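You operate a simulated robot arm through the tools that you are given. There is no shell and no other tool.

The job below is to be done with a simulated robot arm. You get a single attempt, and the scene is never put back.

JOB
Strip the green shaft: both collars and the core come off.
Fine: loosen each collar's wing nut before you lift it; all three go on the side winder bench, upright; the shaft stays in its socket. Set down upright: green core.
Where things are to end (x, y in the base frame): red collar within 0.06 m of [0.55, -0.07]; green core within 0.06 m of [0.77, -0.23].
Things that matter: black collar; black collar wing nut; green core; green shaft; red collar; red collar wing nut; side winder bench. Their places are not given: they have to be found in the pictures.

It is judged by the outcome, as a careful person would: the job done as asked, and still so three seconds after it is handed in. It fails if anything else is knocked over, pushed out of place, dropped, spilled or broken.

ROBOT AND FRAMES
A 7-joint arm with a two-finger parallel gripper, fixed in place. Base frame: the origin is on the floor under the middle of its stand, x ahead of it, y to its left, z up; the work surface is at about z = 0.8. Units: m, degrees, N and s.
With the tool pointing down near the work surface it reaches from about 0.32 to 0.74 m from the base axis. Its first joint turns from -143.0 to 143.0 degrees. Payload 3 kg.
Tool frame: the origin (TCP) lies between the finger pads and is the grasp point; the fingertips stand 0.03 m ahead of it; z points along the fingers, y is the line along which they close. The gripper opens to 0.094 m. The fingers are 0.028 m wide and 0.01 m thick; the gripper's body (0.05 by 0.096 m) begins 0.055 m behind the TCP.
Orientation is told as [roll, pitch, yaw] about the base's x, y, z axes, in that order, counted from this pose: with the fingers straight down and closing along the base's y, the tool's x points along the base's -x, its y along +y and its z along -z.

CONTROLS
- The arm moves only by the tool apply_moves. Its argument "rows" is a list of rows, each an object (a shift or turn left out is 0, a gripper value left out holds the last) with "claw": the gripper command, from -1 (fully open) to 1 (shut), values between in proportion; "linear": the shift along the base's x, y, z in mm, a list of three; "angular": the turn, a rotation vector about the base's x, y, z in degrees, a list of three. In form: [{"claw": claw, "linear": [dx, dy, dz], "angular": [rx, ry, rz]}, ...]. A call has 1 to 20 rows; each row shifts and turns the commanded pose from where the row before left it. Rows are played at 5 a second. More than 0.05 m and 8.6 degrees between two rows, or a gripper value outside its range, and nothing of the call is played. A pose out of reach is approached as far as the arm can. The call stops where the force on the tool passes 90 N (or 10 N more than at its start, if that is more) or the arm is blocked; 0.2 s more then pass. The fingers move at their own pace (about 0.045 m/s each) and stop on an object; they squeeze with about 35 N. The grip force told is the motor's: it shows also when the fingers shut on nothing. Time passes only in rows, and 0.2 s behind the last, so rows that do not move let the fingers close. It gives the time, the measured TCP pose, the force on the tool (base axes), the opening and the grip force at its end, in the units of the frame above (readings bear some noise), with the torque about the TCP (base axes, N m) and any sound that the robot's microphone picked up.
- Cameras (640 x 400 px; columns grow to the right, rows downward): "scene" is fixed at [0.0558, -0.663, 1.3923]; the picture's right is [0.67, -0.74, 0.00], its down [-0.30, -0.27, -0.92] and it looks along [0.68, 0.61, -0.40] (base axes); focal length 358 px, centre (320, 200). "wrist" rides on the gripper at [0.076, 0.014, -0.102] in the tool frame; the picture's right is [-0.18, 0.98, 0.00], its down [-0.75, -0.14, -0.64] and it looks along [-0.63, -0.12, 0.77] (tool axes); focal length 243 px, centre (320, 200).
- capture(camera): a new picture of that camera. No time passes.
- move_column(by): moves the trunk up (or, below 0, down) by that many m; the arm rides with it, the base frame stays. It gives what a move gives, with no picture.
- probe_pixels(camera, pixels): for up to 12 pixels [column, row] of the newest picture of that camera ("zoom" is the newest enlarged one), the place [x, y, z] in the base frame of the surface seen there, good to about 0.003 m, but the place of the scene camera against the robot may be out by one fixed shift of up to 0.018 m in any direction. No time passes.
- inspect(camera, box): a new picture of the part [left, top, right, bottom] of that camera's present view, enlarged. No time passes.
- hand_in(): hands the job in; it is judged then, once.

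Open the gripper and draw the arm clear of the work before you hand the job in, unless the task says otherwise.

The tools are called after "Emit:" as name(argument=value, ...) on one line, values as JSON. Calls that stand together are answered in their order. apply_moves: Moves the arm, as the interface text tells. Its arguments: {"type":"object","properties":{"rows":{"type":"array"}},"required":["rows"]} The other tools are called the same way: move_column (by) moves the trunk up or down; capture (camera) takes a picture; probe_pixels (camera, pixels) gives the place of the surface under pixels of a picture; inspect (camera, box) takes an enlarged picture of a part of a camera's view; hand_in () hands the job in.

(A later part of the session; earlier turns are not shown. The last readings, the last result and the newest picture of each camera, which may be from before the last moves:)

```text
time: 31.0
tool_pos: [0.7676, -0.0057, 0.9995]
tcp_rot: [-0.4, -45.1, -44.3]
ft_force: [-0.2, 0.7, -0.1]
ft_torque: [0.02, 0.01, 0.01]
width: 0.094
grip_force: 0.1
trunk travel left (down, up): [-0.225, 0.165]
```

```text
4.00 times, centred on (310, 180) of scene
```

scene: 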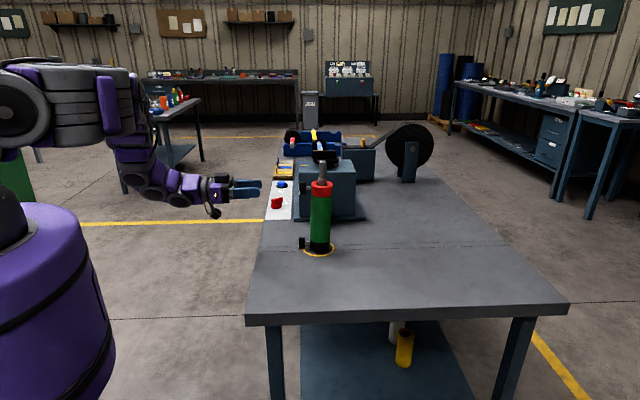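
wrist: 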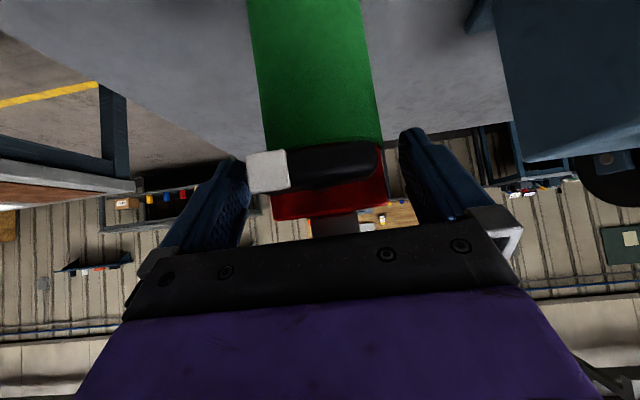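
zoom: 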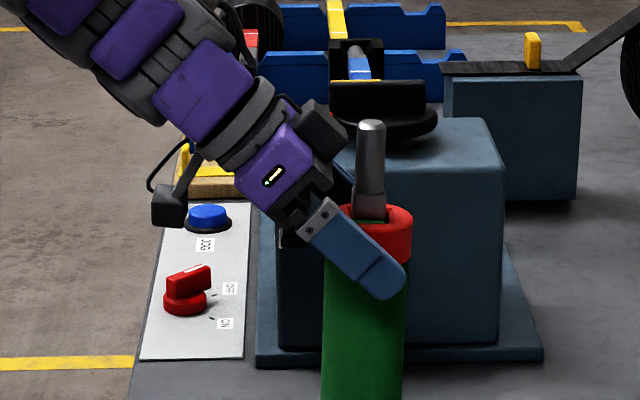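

The TCP is at the collar's centre (fingers either side, wing below the palm). Closing on the collar.

Emit:
apply_moves(rows=[{"claw": 1}, {"claw": 1}, {"claw": 1}, {"claw": 1}, {"claw": 1}])

Emit:
capture(camera="wrist")

```text
time: 32.2
tool_pos: [0.7672, -0.0054, 0.9981]
tcp_rot: [-0.5, -45.1, -44.3]
ft_force: [2.4, 1.2, 1.8]
ft_torque: [0.11, -0.19, 0.05]
width: 0.0653
grip_force: 34.3
trunk travel left (down, up): [-0.225, 0.165]
```

```text
taken
```

wrist: 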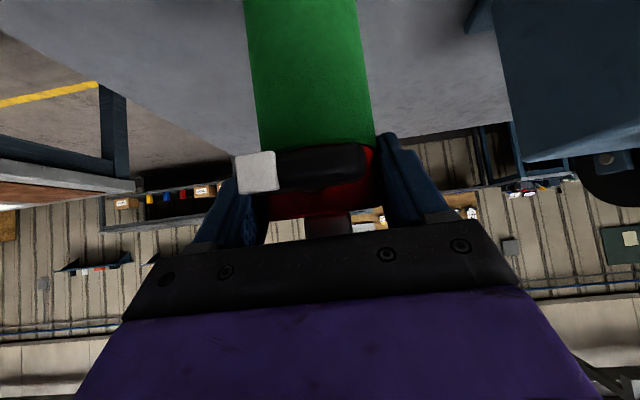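

Gripped at 65.3 mm with little side load, the wing tip inside the fingers. Lifting 10 mm slowly to check that it slides freely.

Emit:
apply_moves(rows=[{"claw": 1, "linear": [0, 0, 2.5]}, {"linear": [0, 0, 2.5]}, {"linear": [0, 0, 2.5]}, {"linear": [0, 0, 2.5]}, {"linear": [0, 0, 0]}])

Emit:
inspect(camera="scene", box=[260, 130, 360, 230])

```text
time: 33.4
tool_pos: [0.7678, -0.0045, 1.0093]
tcp_rot: [-0.5, -45.1, -44.2]
ft_force: [-2.0, -0.1, -2.8]
ft_torque: [0.03, -0.01, 0.04]
width: 0.0657
grip_force: 35.2
trunk travel left (down, up): [-0.225, 0.165]
```

```text
4.00 times, centred on (310, 180) of scene
```

zoom: 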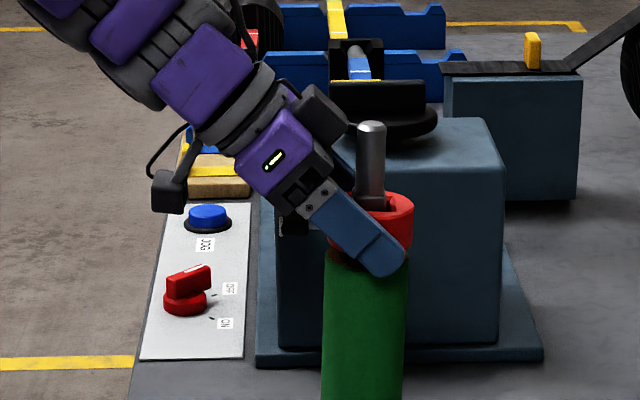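

The collar slides up freely (load about 3 N) and the core stays put. Lifting it the rest of the way clear of the shaft top.

Emit:
apply_moves(rows=[{"claw": 1, "linear": [0, 0, 6]}, {"linear": [0, 0, 6]}, {"linear": [0, 0, 6]}, {"linear": [0, 0, 6]}, {"linear": [0, 0, 6]}, {"linear": [0, 0, 6]}, {"linear": [0, 0, 7]}, {"linear": [0, 0, 7]}, {"linear": [0, 0, 7]}, {"linear": [0, 0, 8]}, {"linear": [0, 0, 8]}, {"linear": [0, 0, 8]}, {"linear": [0, 0, 8]}, {"linear": [0, 0, 8]}, {"linear": [0, 0, 8]}, {"linear": [0, 0, 8]}, {"linear": [0, 0, 8]}, {"linear": [0, 0, 0]}])

Emit:
capture(camera="scene")

Emit:
capture(camera="wrist")

```text
time: 37.2
tool_pos: [0.7694, -0.0044, 1.1298]
tcp_rot: [-0.5, -45.1, -44.3]
ft_force: [-1.2, 0.1, -2.2]
ft_torque: [0.0, 0.0, -0.03]
width: 0.0657
grip_force: 35.1
trunk travel left (down, up): [-0.225, 0.165]
```

```text
taken
```

scene: 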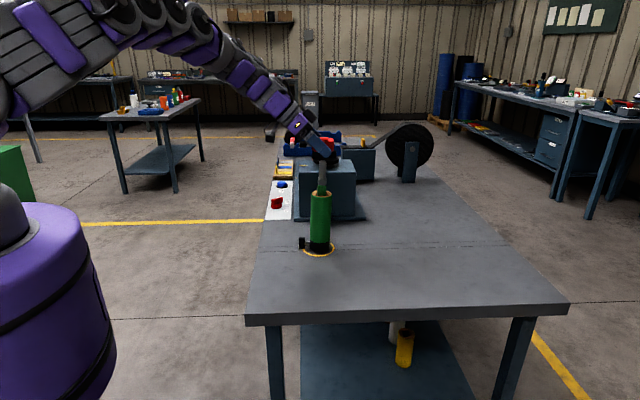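

```text
taken
```

wrist: 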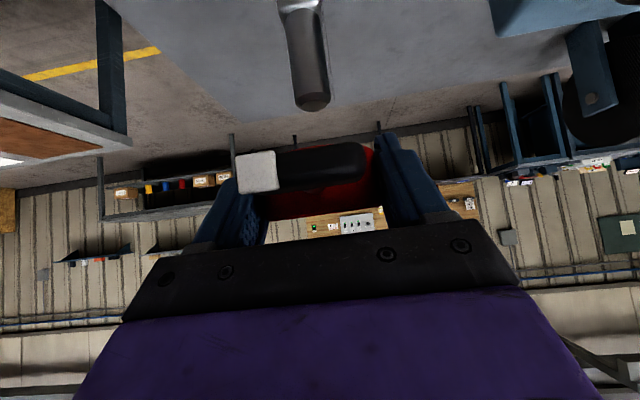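

The collar is off, well clear above the shaft tip (seen at (313,100) in the wrist view). I'll carry it over toward (0.55, -0.07), a bit higher first.

Emit:
apply_moves(rows=[{"claw": 1, "linear": [0, 0, 8]}, {"linear": [0, 0, 8]}, {"linear": [-15, -4.5, 0]}, {"linear": [-20, -6, 0]}, {"linear": [-20, -6, 0]}, {"linear": [-20, -6, 0]}, {"linear": [-20, -6, 0]}, {"linear": [-20, -6, 0]}, {"linear": [-20, -6, 0]}, {"linear": [-20, -6, 0]}, {"linear": [-20, -6, 0]}, {"linear": [-20, -6, 0]}, {"linear": [-15, -4.5, 0]}, {"linear": [-9.4, -2.6, 0]}, {"linear": [0, 0, 0]}])

Emit:
capture(camera="scene")

Emit:
capture(camera="wrist")

```text
time: 40.4
tool_pos: [0.5494, -0.0691, 1.1467]
tcp_rot: [-0.7, -45.1, -44.3]
ft_force: [-0.7, -0.5, -2.1]
ft_torque: [0.03, 0.01, 0.01]
width: 0.0654
grip_force: 34.7
trunk travel left (down, up): [-0.225, 0.165]
```

```text
taken
```

scene: 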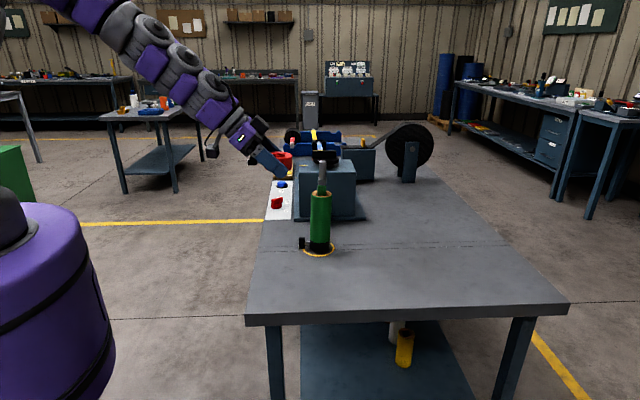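

```text
taken
```

wrist: 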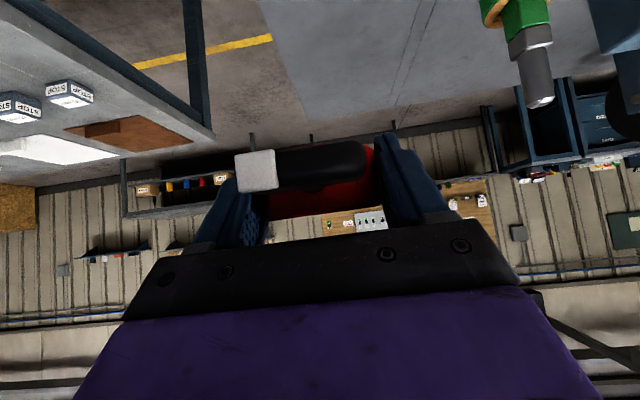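

Above the target at (0.549, -0.069). Descending to about 3 cm above set-down height.

Emit:
apply_moves(rows=[{"claw": 1, "linear": [0, 0, -20]}, {"linear": [0, 0, -20]}, {"linear": [0, 0, -20]}, {"linear": [0, 0, -20]}, {"linear": [0, 0, -20]}, {"linear": [0, 0, -20]}, {"linear": [0, 0, -20]}, {"linear": [0, 0, -20]}, {"linear": [0, 0, -20]}, {"linear": [0, 0, -20]}, {"linear": [0, 0, -20]}, {"linear": [0, 0, -20]}, {"linear": [0, 0, -20]}, {"linear": [0, 0, -20]}, {"linear": [0, 0, -15]}, {"linear": [0, 0, -5]}, {"linear": [0, 0, 0]}])

Emit:
capture(camera="scene")

Emit:
capture(camera="wrist")

```text
time: 44.0
tool_pos: [0.5495, -0.0699, 0.8472]
tcp_rot: [-0.5, -45.0, -44.4]
ft_force: [1.1, 0.5, -2.6]
ft_torque: [0.0, -0.02, -0.01]
width: 0.0656
grip_force: 35.0
trunk travel left (down, up): [-0.225, 0.165]
```

```text
taken
```

scene: 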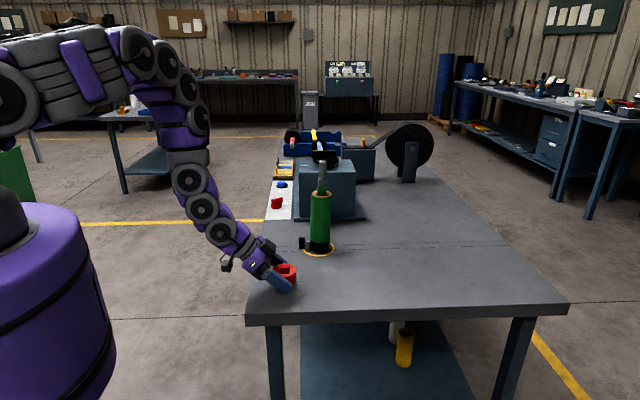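

```text
taken
```

wrist: 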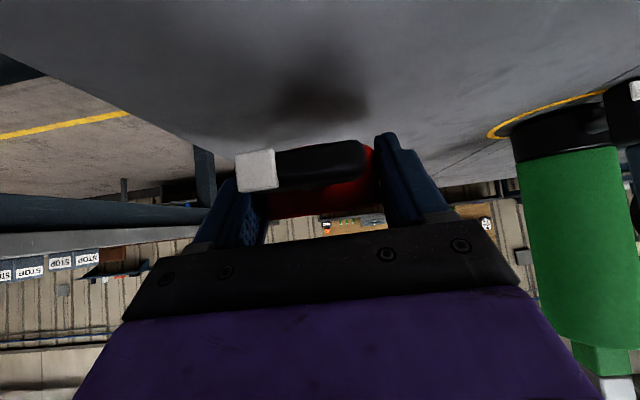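

Before setting down I realise the tilted fingertips reach about 31 mm below the TCP while the collar's bottom is only 15 mm below, so they'd strike the bench first. I'll carry the collar back over the shaft by exactly the reverse path and re-grip it higher; first up.

Emit:
apply_moves(rows=[{"claw": 1, "linear": [0, 0, 20]}, {"linear": [0, 0, 20]}, {"linear": [0, 0, 20]}, {"linear": [0, 0, 20]}, {"linear": [0, 0, 20]}, {"linear": [0, 0, 20]}, {"linear": [0, 0, 20]}, {"linear": [0, 0, 20]}, {"linear": [0, 0, 20]}, {"linear": [0, 0, 20]}, {"linear": [0, 0, 20]}, {"linear": [0, 0, 20]}, {"linear": [0, 0, 20]}, {"linear": [0, 0, 20]}, {"linear": [0, 0, 20]}, {"linear": [0, 0, 0]}])

Emit:
apply_moves(rows=[{"claw": 1, "linear": [15, 4.5, 0]}, {"linear": [20, 6, 0]}, {"linear": [20, 6, 0]}, {"linear": [20, 6, 0]}, {"linear": [20, 6, 0]}, {"linear": [20, 6, 0]}, {"linear": [20, 6, 0]}, {"linear": [20, 6, 0]}, {"linear": [20, 6, 0]}, {"linear": [20, 6, 0]}, {"linear": [15, 4.5, 0]}, {"linear": [9.4, 2.6, 0]}, {"linear": [0, 0, 0]}, {"linear": [0, 0, 0]}])

Emit:
capture(camera="wrist")

Emit:
inspect(camera="scene", box=[260, 110, 380, 230])

```text
time: 47.4
tool_pos: [0.5517, -0.0707, 1.1448]
tcp_rot: [-0.6, -45.1, -44.3]
ft_force: [0.0, 0.2, -2.5]
ft_torque: [-0.01, 0.03, -0.02]
width: 0.0655
grip_force: 34.7
trunk travel left (down, up): [-0.225, 0.165]
```

```text
time: 50.4
tool_pos: [0.7697, -0.0049, 1.1469]
tcp_rot: [-0.7, -45.0, -44.4]
ft_force: [0.8, 0.4, -1.9]
ft_torque: [0.01, 0.02, 0.03]
width: 0.0655
grip_force: 34.6
trunk travel left (down, up): [-0.225, 0.165]
```

```text
taken
```

wrist: 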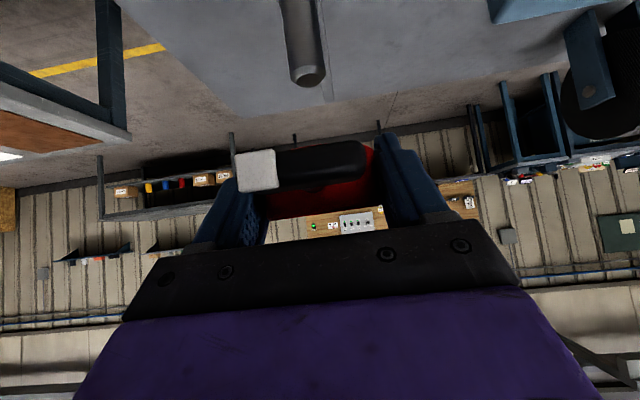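

```text
3.33 times, centred on (320, 170) of scene
```

zoom: 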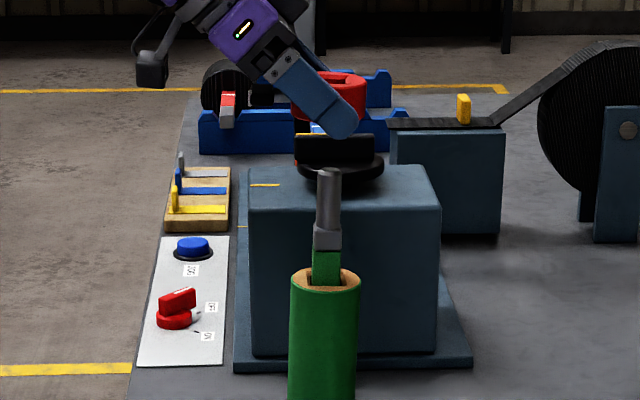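

Back over the shaft; the tip at (308,72) agrees within 2 mm with where the collar axis should be. Lowering 70 mm over the round tip, then checking the force.

Emit:
apply_moves(rows=[{"claw": 1, "linear": [0, 0, -8]}, {"linear": [0, 0, -8]}, {"linear": [0, 0, -6]}, {"linear": [0, 0, -6]}, {"linear": [0, 0, -6]}, {"linear": [0, 0, -6]}, {"linear": [0, 0, -6]}, {"linear": [0, 0, -6]}, {"linear": [0, 0, -6]}, {"linear": [0, 0, -6]}, {"linear": [0, 0, -6]}, {"linear": [0, 0, 0]}])

Emit:
inspect(camera="scene", box=[270, 130, 370, 230])

```text
time: 53.0
tool_pos: [0.7695, -0.0044, 1.0752]
tcp_rot: [-0.5, -45.1, -44.3]
ft_force: [0.3, 0.3, -2.5]
ft_torque: [-0.01, -0.04, 0.0]
width: 0.0656
grip_force: 35.1
trunk travel left (down, up): [-0.225, 0.165]
```

```text
4.00 times, centred on (320, 180) of scene
```

zoom: 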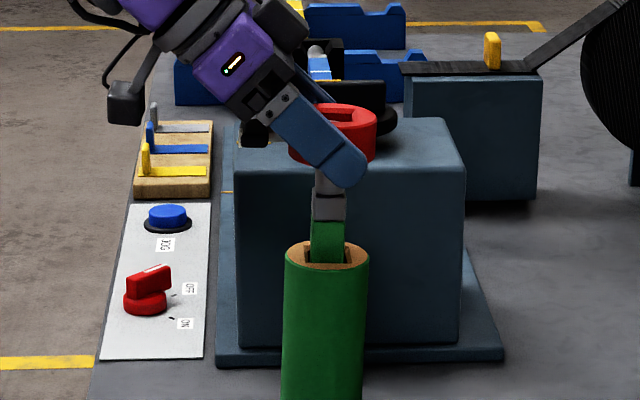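

The collar is threaded over the tip without touching. Continuing 45 mm down onto the square section.

Emit:
apply_moves(rows=[{"claw": 1, "linear": [0, 0, -5]}, {"linear": [0, 0, -5]}, {"linear": [0, 0, -5]}, {"linear": [0, 0, -5]}, {"linear": [0, 0, -5]}, {"linear": [0, 0, -5]}, {"linear": [0, 0, -5]}, {"linear": [0, 0, -5]}, {"linear": [0, 0, -5]}, {"linear": [0, 0, 0]}])

Emit:
apply_moves(rows=[{"claw": 1, "linear": [0, 0, -4]}, {"linear": [0, 0, -4]}, {"linear": [0, 0, -4]}, {"linear": [0, 0, -4]}, {"linear": [0, 0, -4]}, {"linear": [0, 0, -3]}, {"linear": [0, 0, -3]}, {"linear": [0, 0, -3]}, {"linear": [0, 0, 0]}])

Emit:
inspect(camera="scene", box=[270, 130, 370, 230])

```text
time: 55.2
tool_pos: [0.7686, -0.0063, 1.0316]
tcp_rot: [-0.6, -45.1, -44.3]
ft_force: [0.7, 0.1, -2.9]
ft_torque: [0.01, -0.01, 0.0]
width: 0.0653
grip_force: 34.5
trunk travel left (down, up): [-0.225, 0.165]
```

```text
time: 57.2
tool_pos: [0.7697, -0.0041, 1.0033]
tcp_rot: [-0.6, -45.1, -44.4]
ft_force: [-0.4, 1.2, -3.2]
ft_torque: [-0.04, -0.03, 0.03]
width: 0.0657
grip_force: 34.8
trunk travel left (down, up): [-0.225, 0.165]
```

```text
4.00 times, centred on (320, 180) of scene
```

zoom: 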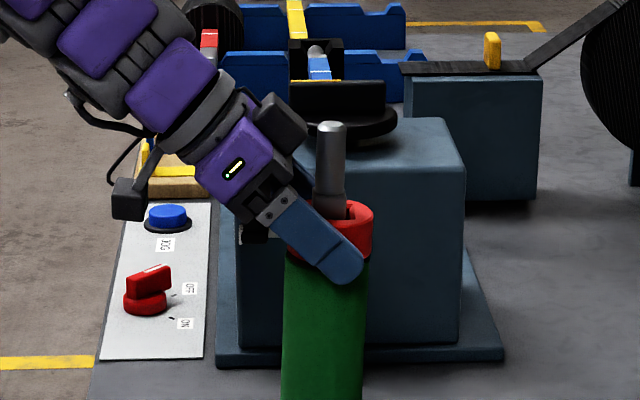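

Down to z≈1.003 with no resistance, the collar 3 mm or so above the core. Easing the last millimetres down until the weight is taken.

Emit:
apply_moves(rows=[{"claw": 1, "linear": [0, 0, -1]}, {"linear": [0, 0, -1]}, {"linear": [0, 0, -1]}, {"linear": [0, 0, 0]}])

```text
time: 58.2
tool_pos: [0.77, -0.0051, 0.9991]
tcp_rot: [-0.6, -45.0, -44.3]
ft_force: [-0.3, 0.7, -1.3]
ft_torque: [0.02, -0.03, 0.04]
width: 0.0655
grip_force: 35.2
trunk travel left (down, up): [-0.225, 0.165]
```

The core now carries most of the collar's weight. I'll open the fingers, shift up 18.5 mm and 12 mm back along the tool's approach side, and check before re-gripping.

Emit:
apply_moves(rows=[{"claw": 0.2}, {"claw": -0.4}, {"claw": -1}, {"claw": -1}, {"claw": -1}, {"linear": [-2.8, 2.8, 6.2]}, {"linear": [-2.8, 2.8, 6.2]}, {"linear": [-2.9, 2.9, 6.1]}, {"linear": [0, 0, 0]}])

Emit:
capture(camera="wrist")

Emit:
inspect(camera="scene", box=[270, 130, 370, 230])

```text
time: 60.2
tool_pos: [0.7625, 0.0039, 1.0179]
tcp_rot: [-0.6, -45.1, -44.2]
ft_force: [0.2, -0.4, 0.4]
ft_torque: [0.0, 0.02, -0.01]
width: 0.0941
grip_force: 0.1
trunk travel left (down, up): [-0.225, 0.165]
```

```text
taken
```

wrist: 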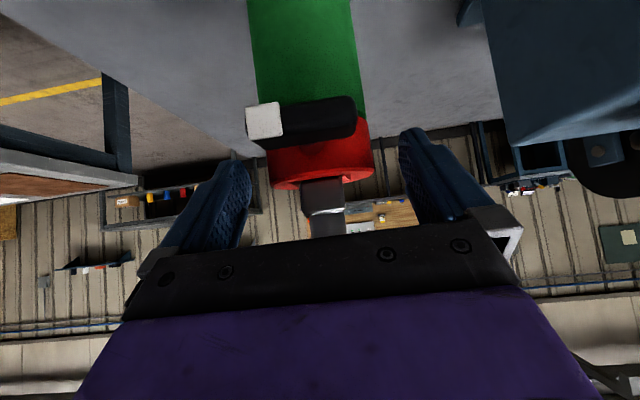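

```text
4.00 times, centred on (320, 180) of scene
```

zoom: 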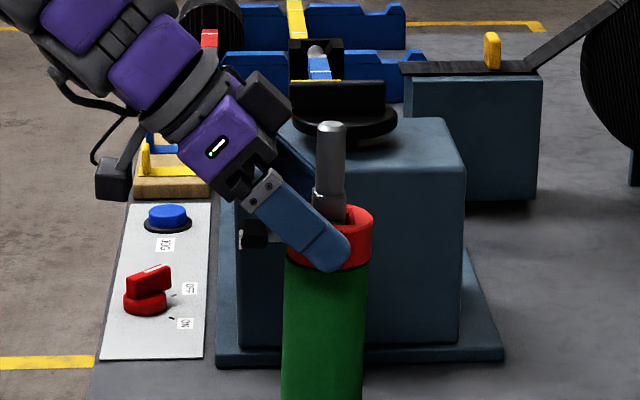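

The fingers now hold only the upper part of the collar's sides, tips just above its bottom edge. Closing.

Emit:
apply_moves(rows=[{"claw": 1}, {"claw": 1}, {"claw": 1}, {"claw": 1}, {"claw": 1}])

Emit:
inspect(camera="scene", box=[280, 150, 350, 220])

Emit:
capture(camera="wrist")

```text
time: 61.4
tool_pos: [0.7613, 0.003, 1.0181]
tcp_rot: [-0.6, -45.1, -44.3]
ft_force: [0.3, -0.1, 0.5]
ft_torque: [0.06, -0.01, 0.0]
width: 0.0613
grip_force: 34.9
trunk travel left (down, up): [-0.225, 0.165]
```

```text
5.71 times, centred on (315, 185) of scene
```

zoom: 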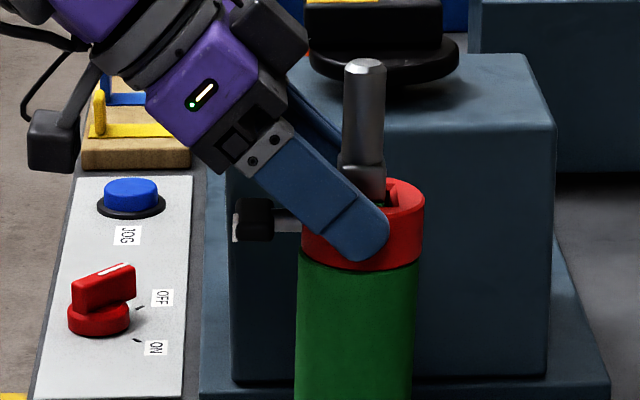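

```text
taken
```

wrist: 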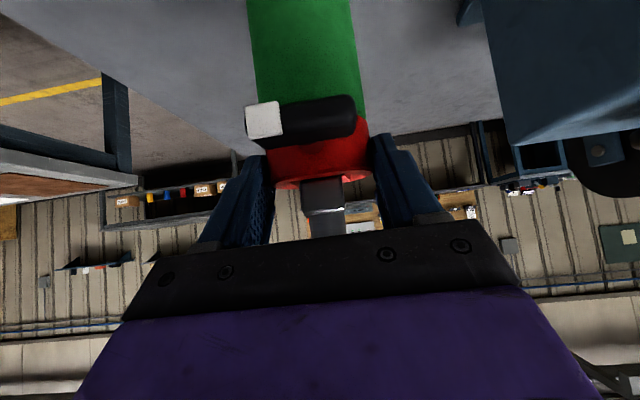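

Width now 61.3 mm with the fingers' ends covering the collar's mid-plane and no side load. Test lift of 10 mm.

Emit:
apply_moves(rows=[{"claw": 1, "linear": [0, 0, 2.5]}, {"linear": [0, 0, 2.5]}, {"linear": [0, 0, 2.5]}, {"linear": [0, 0, 2.5]}, {"linear": [0, 0, 0]}])

Emit:
inspect(camera="scene", box=[280, 150, 350, 220])

Emit:
capture(camera="wrist")

```text
time: 62.6
tool_pos: [0.7615, 0.0046, 1.0277]
tcp_rot: [-0.6, -45.1, -44.3]
ft_force: [0.4, -0.3, -2.5]
ft_torque: [0.03, 0.01, -0.02]
width: 0.0612
grip_force: 34.7
trunk travel left (down, up): [-0.225, 0.165]
```

```text
5.71 times, centred on (315, 185) of scene
```

zoom: 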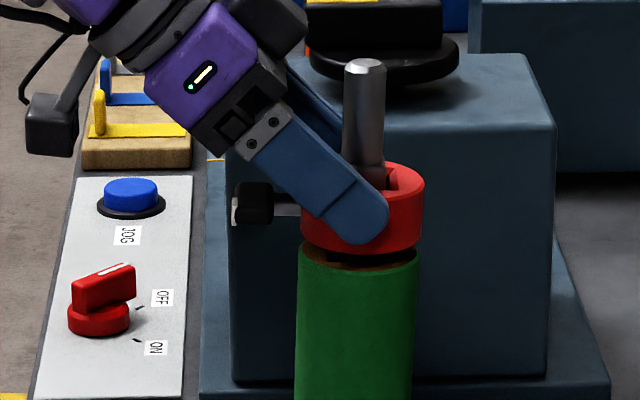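

```text
taken
```

wrist: 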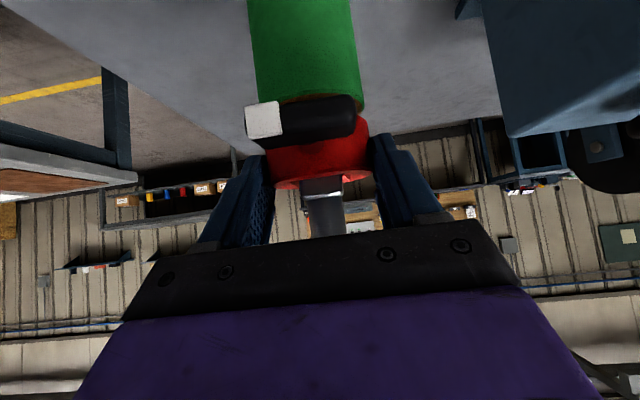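

It rises level and is held firmly (2.5 N). Lifting clear of the shaft again.

Emit:
apply_moves(rows=[{"claw": 1, "linear": [0, 0, 6]}, {"linear": [0, 0, 6]}, {"linear": [0, 0, 6]}, {"linear": [0, 0, 6]}, {"linear": [0, 0, 6]}, {"linear": [0, 0, 6]}, {"linear": [0, 0, 7]}, {"linear": [0, 0, 7]}, {"linear": [0, 0, 7]}, {"linear": [0, 0, 8]}, {"linear": [0, 0, 8]}, {"linear": [0, 0, 8]}, {"linear": [0, 0, 8]}, {"linear": [0, 0, 8]}, {"linear": [0, 0, 8]}, {"linear": [0, 0, 8]}, {"linear": [0, 0, 8]}, {"linear": [0, 0, 8]}, {"linear": [0, 0, 0]}])

Emit:
inspect(camera="scene", box=[260, 110, 380, 230])

```text
time: 66.6
tool_pos: [0.7607, 0.0052, 1.1557]
tcp_rot: [-0.5, -45.1, -44.3]
ft_force: [-0.4, 0.2, -2.8]
ft_torque: [0.0, 0.02, 0.01]
width: 0.0611
grip_force: 35.1
trunk travel left (down, up): [-0.225, 0.165]
```

```text
3.33 times, centred on (320, 170) of scene
```

zoom: 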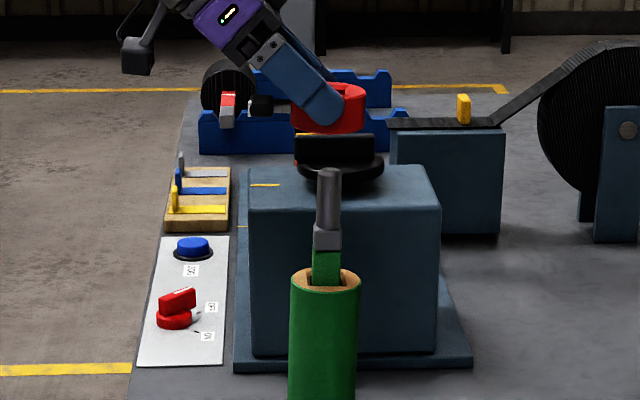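

The collar is clear of the shaft tip by a few cm. Carrying it to above (0.55, -0.07), then down.

Emit:
apply_moves(rows=[{"claw": 1, "linear": [-15, -4.5, 0]}, {"linear": [-20, -6, 0]}, {"linear": [-20, -6, 0]}, {"linear": [-20, -6, 0]}, {"linear": [-20, -6, 0]}, {"linear": [-20, -6, 0]}, {"linear": [-20, -6, 0]}, {"linear": [-20, -6, 0]}, {"linear": [-20, -6, 0]}, {"linear": [-20, -6, 0]}, {"linear": [-15, -4.5, 0]}, {"linear": [-9.4, -2.6, 0]}, {"linear": [0, 0, 0]}])

Emit:
apply_moves(rows=[{"claw": 1, "linear": [0, 0, -20]}, {"linear": [0, 0, -20]}, {"linear": [0, 0, -20]}, {"linear": [0, 0, -20]}, {"linear": [0, 0, -20]}, {"linear": [0, 0, -20]}, {"linear": [0, 0, -20]}, {"linear": [0, 0, -20]}, {"linear": [0, 0, -20]}, {"linear": [0, 0, -20]}, {"linear": [0, 0, -20]}, {"linear": [0, 0, -20]}, {"linear": [0, 0, -20]}, {"linear": [0, 0, -20]}, {"linear": [0, 0, -15]}, {"linear": [0, 0, 0]}])

Emit:
capture(camera="wrist")

Emit:
inspect(camera="scene", box=[220, 210, 340, 330])

```text
time: 69.4
tool_pos: [0.5426, -0.0639, 1.1583]
tcp_rot: [-0.4, -45.2, -44.4]
ft_force: [0.7, 0.3, -2.8]
ft_torque: [0.01, 0.02, 0.03]
width: 0.0609
grip_force: 34.6
trunk travel left (down, up): [-0.225, 0.165]
```

```text
time: 72.8
tool_pos: [0.5406, -0.0636, 0.8618]
tcp_rot: [-0.6, -45.1, -44.3]
ft_force: [-0.4, 0.2, -2.9]
ft_torque: [0.0, 0.04, 0.05]
width: 0.0613
grip_force: 35.0
trunk travel left (down, up): [-0.225, 0.165]
```

```text
taken
```

wrist: 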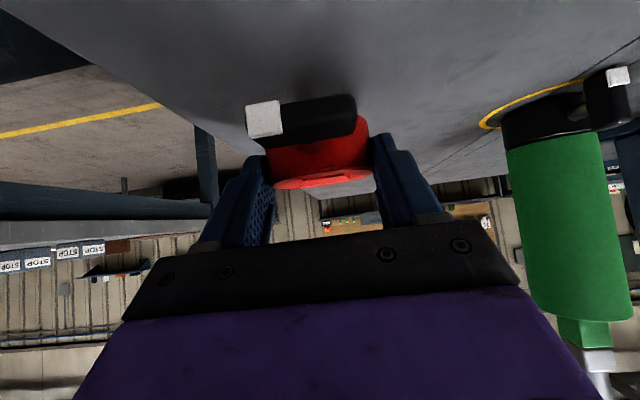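

```text
3.33 times, centred on (280, 270) of scene
```

zoom: 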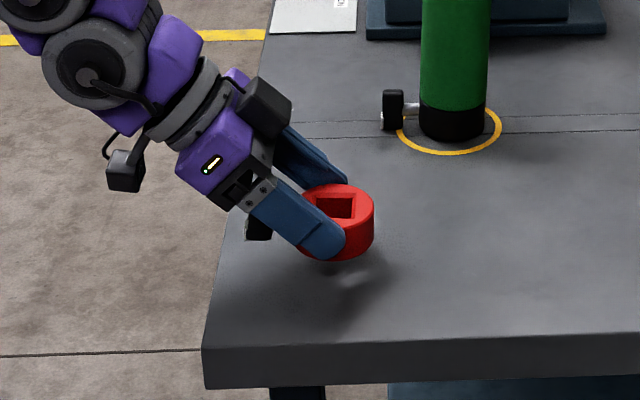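

The collar hangs level about 3 cm over the bench at the target. Lowering 20 mm, then in small steps until the bench takes the weight.

Emit:
apply_moves(rows=[{"claw": 1, "linear": [0, 0, -5]}, {"linear": [0, 0, -5]}, {"linear": [0, 0, -5]}, {"linear": [0, 0, -5]}, {"linear": [0, 0, -2]}, {"linear": [0, 0, -1]}, {"linear": [0, 0, 0]}])

Emit:
inspect(camera="scene", box=[250, 230, 330, 310])

```text
time: 74.4
tool_pos: [0.541, -0.0615, 0.8388]
tcp_rot: [-0.6, -45.0, -44.3]
ft_force: [0.5, -0.4, -2.4]
ft_torque: [0.04, 0.03, 0.0]
width: 0.0607
grip_force: 34.7
trunk travel left (down, up): [-0.225, 0.165]
```

```text
5.00 times, centred on (290, 270) of scene
```

zoom: 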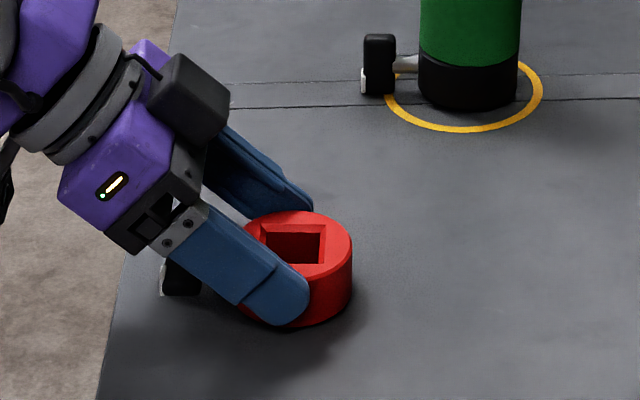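

Only a few millimetres remain. Stepping down 1 mm at a time and reading the force.

Emit:
apply_moves(rows=[{"claw": 1, "linear": [0, 0, -1]}, {"linear": [0, 0, -1]}, {"linear": [0, 0, 0]}])

Emit:
apply_moves(rows=[{"claw": 1, "linear": [0, 0, -1]}, {"linear": [0, 0, -1]}, {"linear": [0, 0, 0]}])

```text
time: 75.2
tool_pos: [0.5423, -0.0609, 0.8381]
tcp_rot: [-0.5, -45.2, -44.3]
ft_force: [-1.0, -0.3, 2.5]
ft_torque: [-0.14, -0.16, 0.02]
width: 0.061
grip_force: 35.9
trunk travel left (down, up): [-0.225, 0.165]
```

```text
time: 76.0
tool_pos: [0.542, -0.0622, 0.837]
tcp_rot: [-0.4, -45.2, -44.4]
ft_force: [0.8, -0.3, 19.7]
ft_torque: [-0.68, -0.84, -0.06]
width: 0.0608
grip_force: 35.0
trunk travel left (down, up): [-0.225, 0.165]
```

Contact: 20 N with the far rim touching first. I'll ease back 1.5 mm and open the fingers slowly.

Emit:
apply_moves(rows=[{"claw": 1, "linear": [0, 0, 1.5]}, {"linear": [0, 0, 0]}, {"claw": -0.2}, {"claw": -0.5}, {"claw": -1}, {"claw": -1}, {"claw": -1}])

Emit:
inspect(camera="scene", box=[250, 230, 330, 310])

Emit:
capture(camera="wrist")

```text
time: 77.6
tool_pos: [0.5418, -0.062, 0.8373]
tcp_rot: [-0.6, -45.1, -44.3]
ft_force: [-0.4, -0.4, 0.1]
ft_torque: [0.0, -0.02, -0.04]
width: 0.0942
grip_force: 0.1
trunk travel left (down, up): [-0.225, 0.165]
```

```text
5.00 times, centred on (290, 270) of scene
```

zoom: 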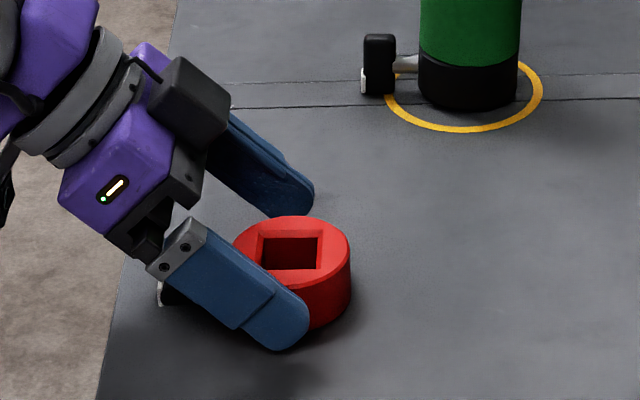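

```text
taken
```

wrist: 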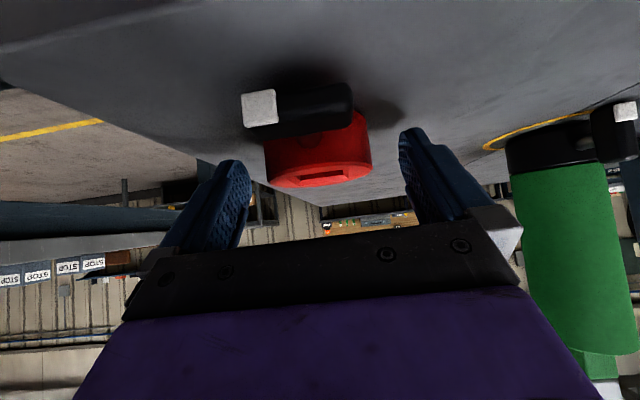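

The red collar sits flat on the bench, fingers clear of it and its wing. Backing out along the tool axis and up.

Emit:
apply_moves(rows=[{"claw": -1, "linear": [-5, 5, 7]}, {"linear": [-7.5, 7.5, 10.6]}, {"linear": [-7.5, 7.5, 10.6]}, {"linear": [-7.5, 7.5, 10.6]}, {"linear": [-7.5, 7.5, 10.6]}, {"linear": [-5, 5, 15]}, {"linear": [0, 0, 20]}, {"linear": [0, 0, 20]}, {"linear": [0, 0, 20]}, {"linear": [0, 0, 20]}, {"linear": [0, 0, 20]}, {"linear": [0, 0, 20]}, {"linear": [0, 0, 20]}, {"linear": [0, 0, 0]}])

Emit:
capture(camera="scene")

Emit:
capture(camera="wrist")

```text
time: 80.6
tool_pos: [0.5006, -0.0219, 1.0422]
tcp_rot: [-0.6, -45.1, -44.3]
ft_force: [-0.4, -0.1, 0.0]
ft_torque: [0.01, 0.01, -0.01]
width: 0.0943
grip_force: 0.1
trunk travel left (down, up): [-0.225, 0.165]
```

```text
taken
```

scene: 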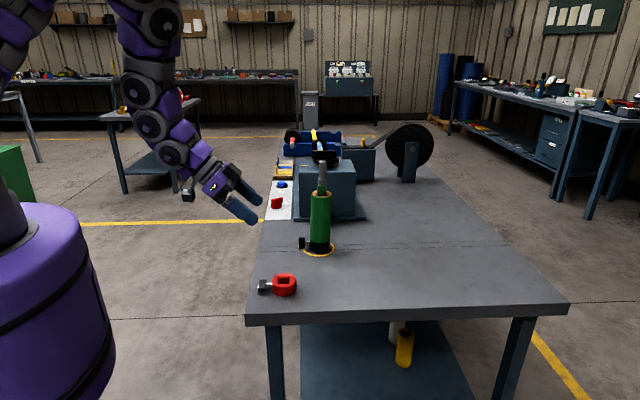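

```text
taken
```

wrist: 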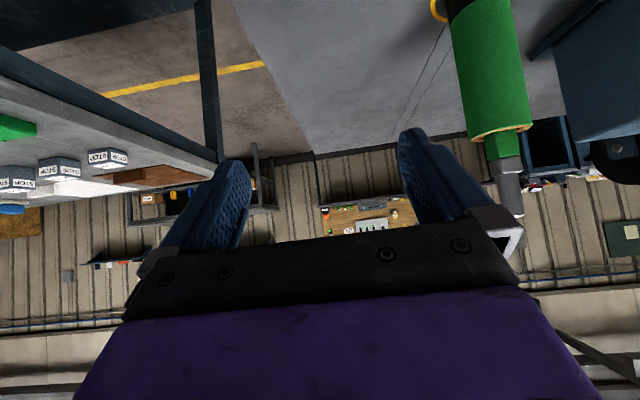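

The red collar stands at about (0.55, -0.07), nut horizontal. Next the core: I'll tilt the tool to about 30° below level and move to a pre-grasp 12 cm back from its upper end.

Emit:
apply_moves(rows=[{"claw": -1, "linear": [19.6, 9.1, -3.2], "angular": [-1.06, -1.06, 0]}, {"linear": [19.6, 9.1, -3.2], "angular": [-1.06, -1.06, 0]}, {"linear": [19.6, 9.1, -3.2], "angular": [-1.06, -1.06, 0]}, {"linear": [19.6, 9.1, -3.2], "angular": [-1.06, -1.06, 0]}, {"linear": [19.6, 9.1, -3.2], "angular": [-1.06, -1.06, 0]}, {"linear": [19.6, 9.1, -3.2], "angular": [-1.06, -1.06, 0]}, {"linear": [19.6, 9.1, -3.2], "angular": [-1.06, -1.06, 0]}, {"linear": [19.6, 9.1, -3.2], "angular": [-1.06, -1.06, 0]}, {"linear": [19.6, 9.1, -3.2], "angular": [-1.06, -1.06, 0]}, {"linear": [19.6, 9.1, -3.2], "angular": [-1.06, -1.06, 0]}, {"linear": [0, 0, 0]}])

Emit:
capture(camera="wrist")

Emit:
inspect(camera="scene", box=[240, 130, 360, 250])

```text
time: 83.0
tool_pos: [0.6982, 0.0708, 1.0087]
tcp_rot: [-0.9, -60.1, -43.9]
ft_force: [-0.2, 0.5, 0.8]
ft_torque: [0.04, -0.01, 0.01]
width: 0.094
grip_force: 0.0
trunk travel left (down, up): [-0.225, 0.165]
```

```text
taken
```

wrist: 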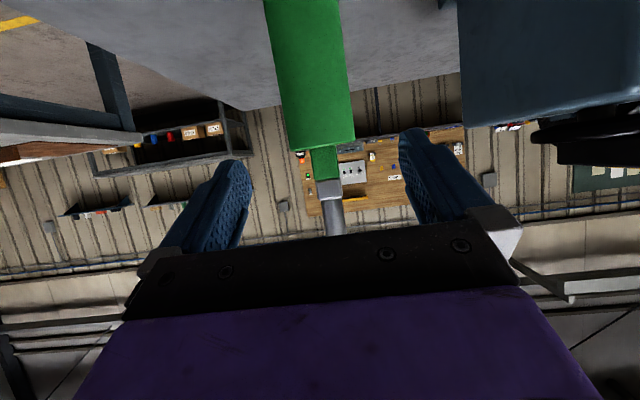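

```text
3.33 times, centred on (300, 190) of scene
```

zoom: 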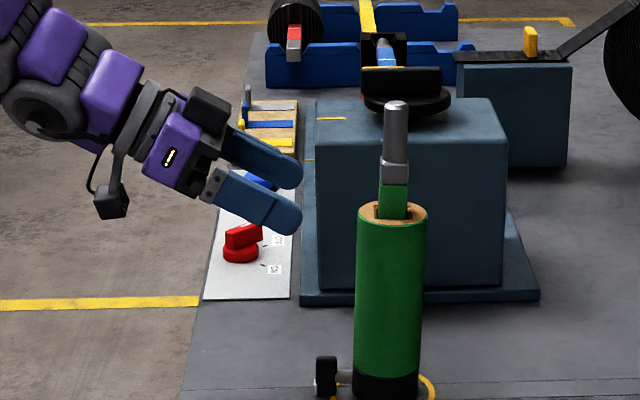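

Good alignment; the core's top edge is near (320,140) in the wrist view. Zooming to probe the core's top and centre.

Emit:
inspect(camera="wrist", box=[260, 90, 380, 210])

```text
3.33 times, centred on (320, 150) of wrist
```

zoom: 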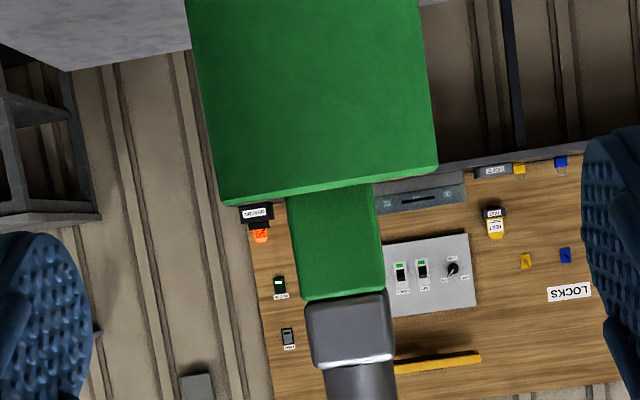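

Emit:
probe_pixels(camera="zoom", pixels=[[325, 180], [318, 100], [315, 40], [205, 100], [420, 100], [225, 195], [432, 165], [340, 240], [350, 320], [300, 100], [340, 100], [330, 185]])

```text
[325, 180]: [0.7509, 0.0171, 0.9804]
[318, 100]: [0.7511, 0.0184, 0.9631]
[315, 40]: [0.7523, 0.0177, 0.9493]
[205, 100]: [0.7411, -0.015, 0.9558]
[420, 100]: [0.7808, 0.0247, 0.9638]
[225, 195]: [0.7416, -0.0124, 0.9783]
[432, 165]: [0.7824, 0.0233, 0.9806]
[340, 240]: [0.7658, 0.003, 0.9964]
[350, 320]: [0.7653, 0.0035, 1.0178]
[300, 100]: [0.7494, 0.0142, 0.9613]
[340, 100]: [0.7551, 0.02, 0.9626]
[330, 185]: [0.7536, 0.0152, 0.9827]
```

Core top is z≈0.982 and its centre about (0.771, -0.0045). Sliding in along the tool axis with the fingers fully open.

Emit:
apply_moves(rows=[{"claw": -1, "linear": [7.2, -7.5, -5.9]}, {"linear": [7.2, -7.5, -5.9]}, {"linear": [7.2, -7.5, -5.9]}, {"linear": [7.2, -7.5, -5.9]}, {"linear": [7.2, -7.5, -5.9]}, {"linear": [7.2, -7.5, -5.9]}, {"linear": [7.2, -7.5, -5.9]}, {"linear": [0, 0, 0]}])

Emit:
capture(camera="wrist")

Emit:
inspect(camera="scene", box=[240, 130, 360, 250])

```text
time: 84.8
tool_pos: [0.7468, 0.0172, 0.9692]
tcp_rot: [-1.0, -60.0, -43.9]
ft_force: [-0.4, 0.1, 0.1]
ft_torque: [-0.01, 0.03, -0.01]
width: 0.094
grip_force: 0.1
trunk travel left (down, up): [-0.225, 0.165]
```

```text
taken
```

wrist: 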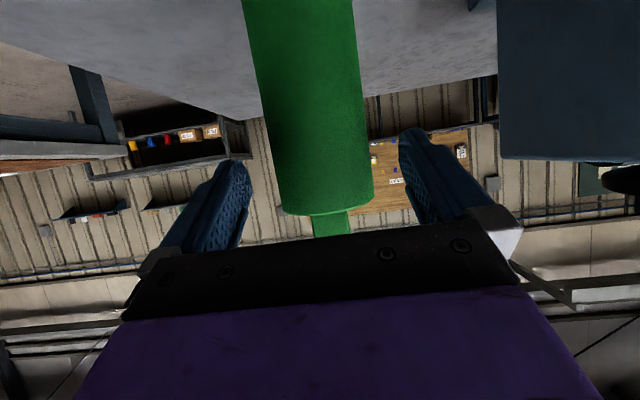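

```text
3.33 times, centred on (300, 190) of scene
```

zoom: 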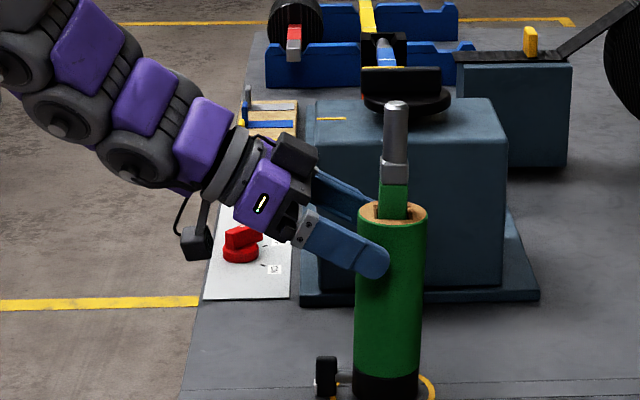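

Core is centred between the fingers (270–370 around column 320). Going in the last 3.5 cm and closing.

Emit:
apply_moves(rows=[{"claw": -1, "linear": [7.2, -7.3, -5.9]}, {"linear": [7.2, -7.3, -5.9]}, {"linear": [7.2, -7.3, -5.9]}, {"linear": [0, 0, 0]}])

Emit:
inspect(camera="scene", box=[260, 140, 360, 240])

Emit:
capture(camera="wrist")

```text
time: 85.8
tool_pos: [0.7692, -0.0065, 0.9499]
tcp_rot: [-1.0, -60.1, -44.0]
ft_force: [0.1, -0.4, 0.5]
ft_torque: [-0.04, 0.0, -0.02]
width: 0.0941
grip_force: 0.0
trunk travel left (down, up): [-0.225, 0.165]
```

```text
4.00 times, centred on (310, 190) of scene
```

zoom: 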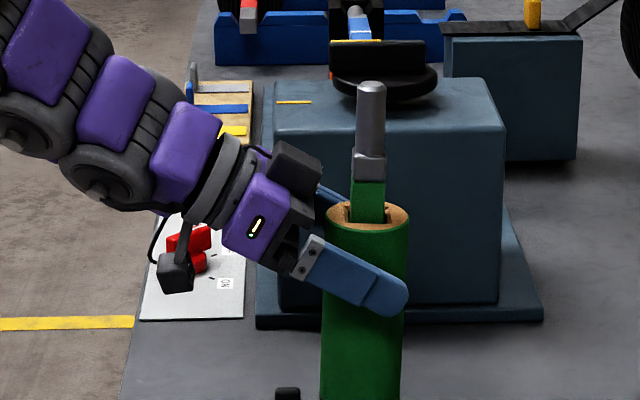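

```text
taken
```

wrist: 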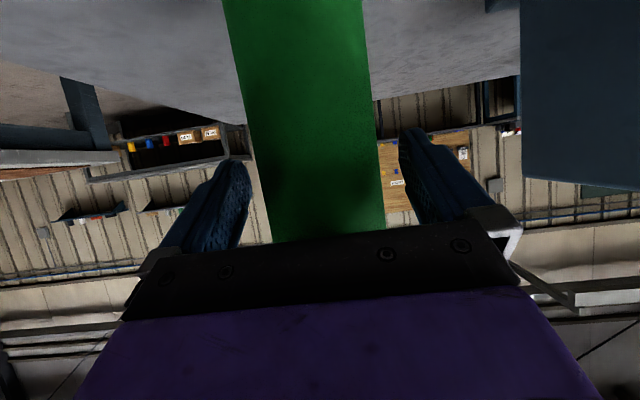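

The fingers straddle the core's upper end, hand clear of core and shaft. Closing.

Emit:
apply_moves(rows=[{"claw": 1}, {"claw": 1}, {"claw": 1}, {"claw": 1}, {"claw": 1}])

Emit:
capture(camera="wrist")

```text
time: 87.0
tool_pos: [0.7689, -0.0041, 0.9508]
tcp_rot: [-0.8, -60.1, -43.9]
ft_force: [1.1, 0.9, 1.3]
ft_torque: [-0.1, -0.01, 0.04]
width: 0.0656
grip_force: 35.5
trunk travel left (down, up): [-0.225, 0.165]
```

```text
taken
```

wrist: 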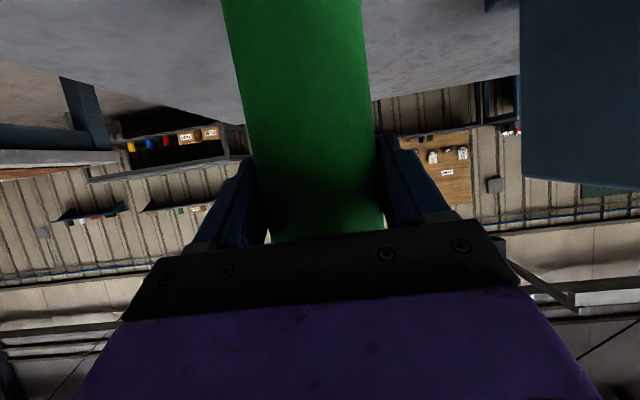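

Gripped at 65.6 mm with little load. Test-lifting the core 10 mm.

Emit:
apply_moves(rows=[{"claw": 1, "linear": [0, 0, 2.5]}, {"linear": [0, 0, 2.5]}, {"linear": [0, 0, 2.5]}, {"linear": [0, 0, 2.5]}, {"linear": [0, 0, 0]}])

Emit:
inspect(camera="scene", box=[260, 150, 380, 270])

```text
time: 88.2
tool_pos: [0.7697, -0.0047, 0.9598]
tcp_rot: [-0.8, -60.1, -44.0]
ft_force: [0.8, 0.0, -3.5]
ft_torque: [0.0, -0.02, 0.02]
width: 0.0654
grip_force: 35.2
trunk travel left (down, up): [-0.225, 0.165]
```

```text
3.33 times, centred on (320, 210) of scene
```

zoom: 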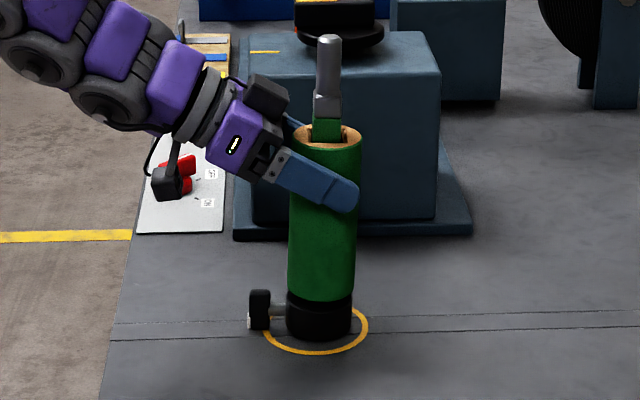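

The core lifts freely (3.5 N), a gap showing above the black collar at (320,295). Lifting another 150 mm straight up.

Emit:
apply_moves(rows=[{"claw": 1, "linear": [0, 0, 7]}, {"linear": [0, 0, 8]}, {"linear": [0, 0, 8]}, {"linear": [0, 0, 8]}, {"linear": [0, 0, 8]}, {"linear": [0, 0, 8]}, {"linear": [0, 0, 8]}, {"linear": [0, 0, 8]}, {"linear": [0, 0, 8]}, {"linear": [0, 0, 8]}, {"linear": [0, 0, 8]}, {"linear": [0, 0, 8]}, {"linear": [0, 0, 8]}, {"linear": [0, 0, 8]}, {"linear": [0, 0, 8]}, {"linear": [0, 0, 8]}, {"linear": [0, 0, 8]}, {"linear": [0, 0, 8]}, {"linear": [0, 0, 7]}, {"linear": [0, 0, 0]}])

Emit:
inspect(camera="scene", box=[240, 90, 400, 270])

```text
time: 92.4
tool_pos: [0.7698, -0.0057, 1.1111]
tcp_rot: [-0.8, -60.1, -44.0]
ft_force: [2.9, -2.6, -2.8]
ft_torque: [-0.27, -0.35, -0.01]
width: 0.0654
grip_force: 34.7
trunk travel left (down, up): [-0.225, 0.165]
```

```text
2.22 times, centred on (320, 180) of scene
```

zoom: 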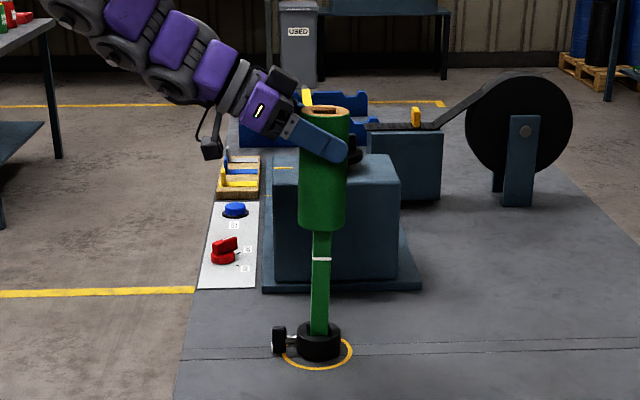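

Most of the way up, with a small 4 N rub against the shaft. I'll nudge 0.5 mm with the push and lift another 115 mm to clear the tip.

Emit:
apply_moves(rows=[{"claw": 1, "linear": [0.5, -0.5, 6]}, {"linear": [0, 0, 6]}, {"linear": [0, 0, 6]}, {"linear": [0, 0, 6]}, {"linear": [0, 0, 6]}, {"linear": [0, 0, 7]}, {"linear": [0, 0, 7]}, {"linear": [0, 0, 7]}, {"linear": [0, 0, 8]}, {"linear": [0, 0, 8]}, {"linear": [0, 0, 8]}, {"linear": [0, 0, 8]}, {"linear": [0, 0, 8]}, {"linear": [0, 0, 8]}, {"linear": [0, 0, 8]}, {"linear": [0, 0, 8]}, {"linear": [0, 0, 0]}])

Emit:
capture(camera="scene")

Emit:
capture(camera="wrist")

```text
time: 96.0
tool_pos: [0.7705, -0.0063, 1.2241]
tcp_rot: [-0.8, -60.1, -43.9]
ft_force: [0.5, -0.7, -3.0]
ft_torque: [0.04, -0.01, 0.0]
width: 0.0655
grip_force: 34.9
trunk travel left (down, up): [-0.225, 0.165]
```

```text
taken
```

scene: 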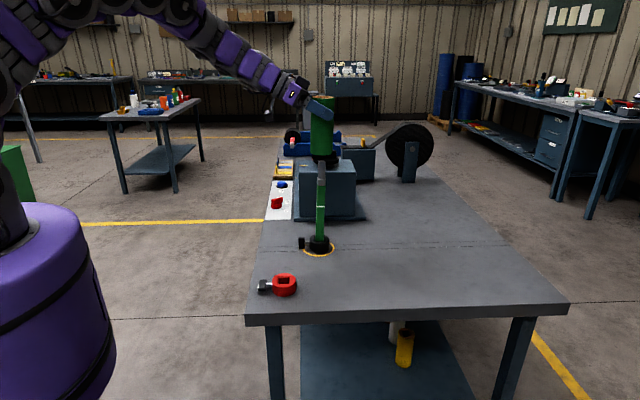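

```text
taken
```

wrist: 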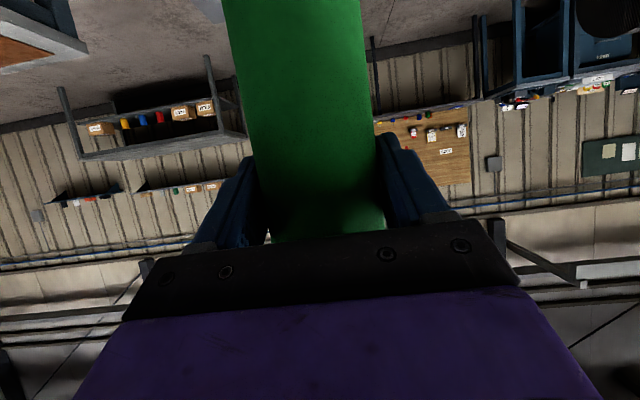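

The core seems just above the shaft tip at (320,160). I'll zoom in to be sure before moving sideways.

Emit:
inspect(camera="scene", box=[280, 90, 360, 190])

```text
4.00 times, centred on (320, 140) of scene
```

zoom: 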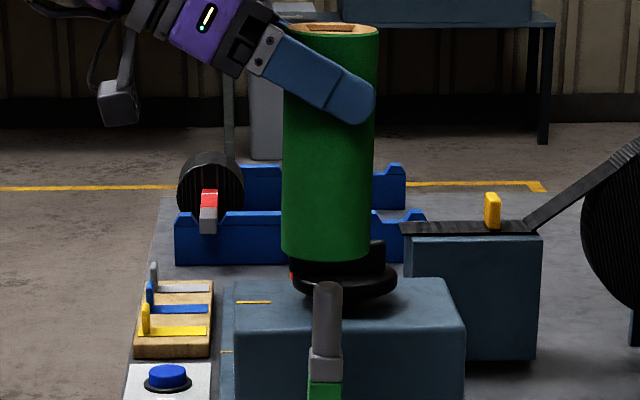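

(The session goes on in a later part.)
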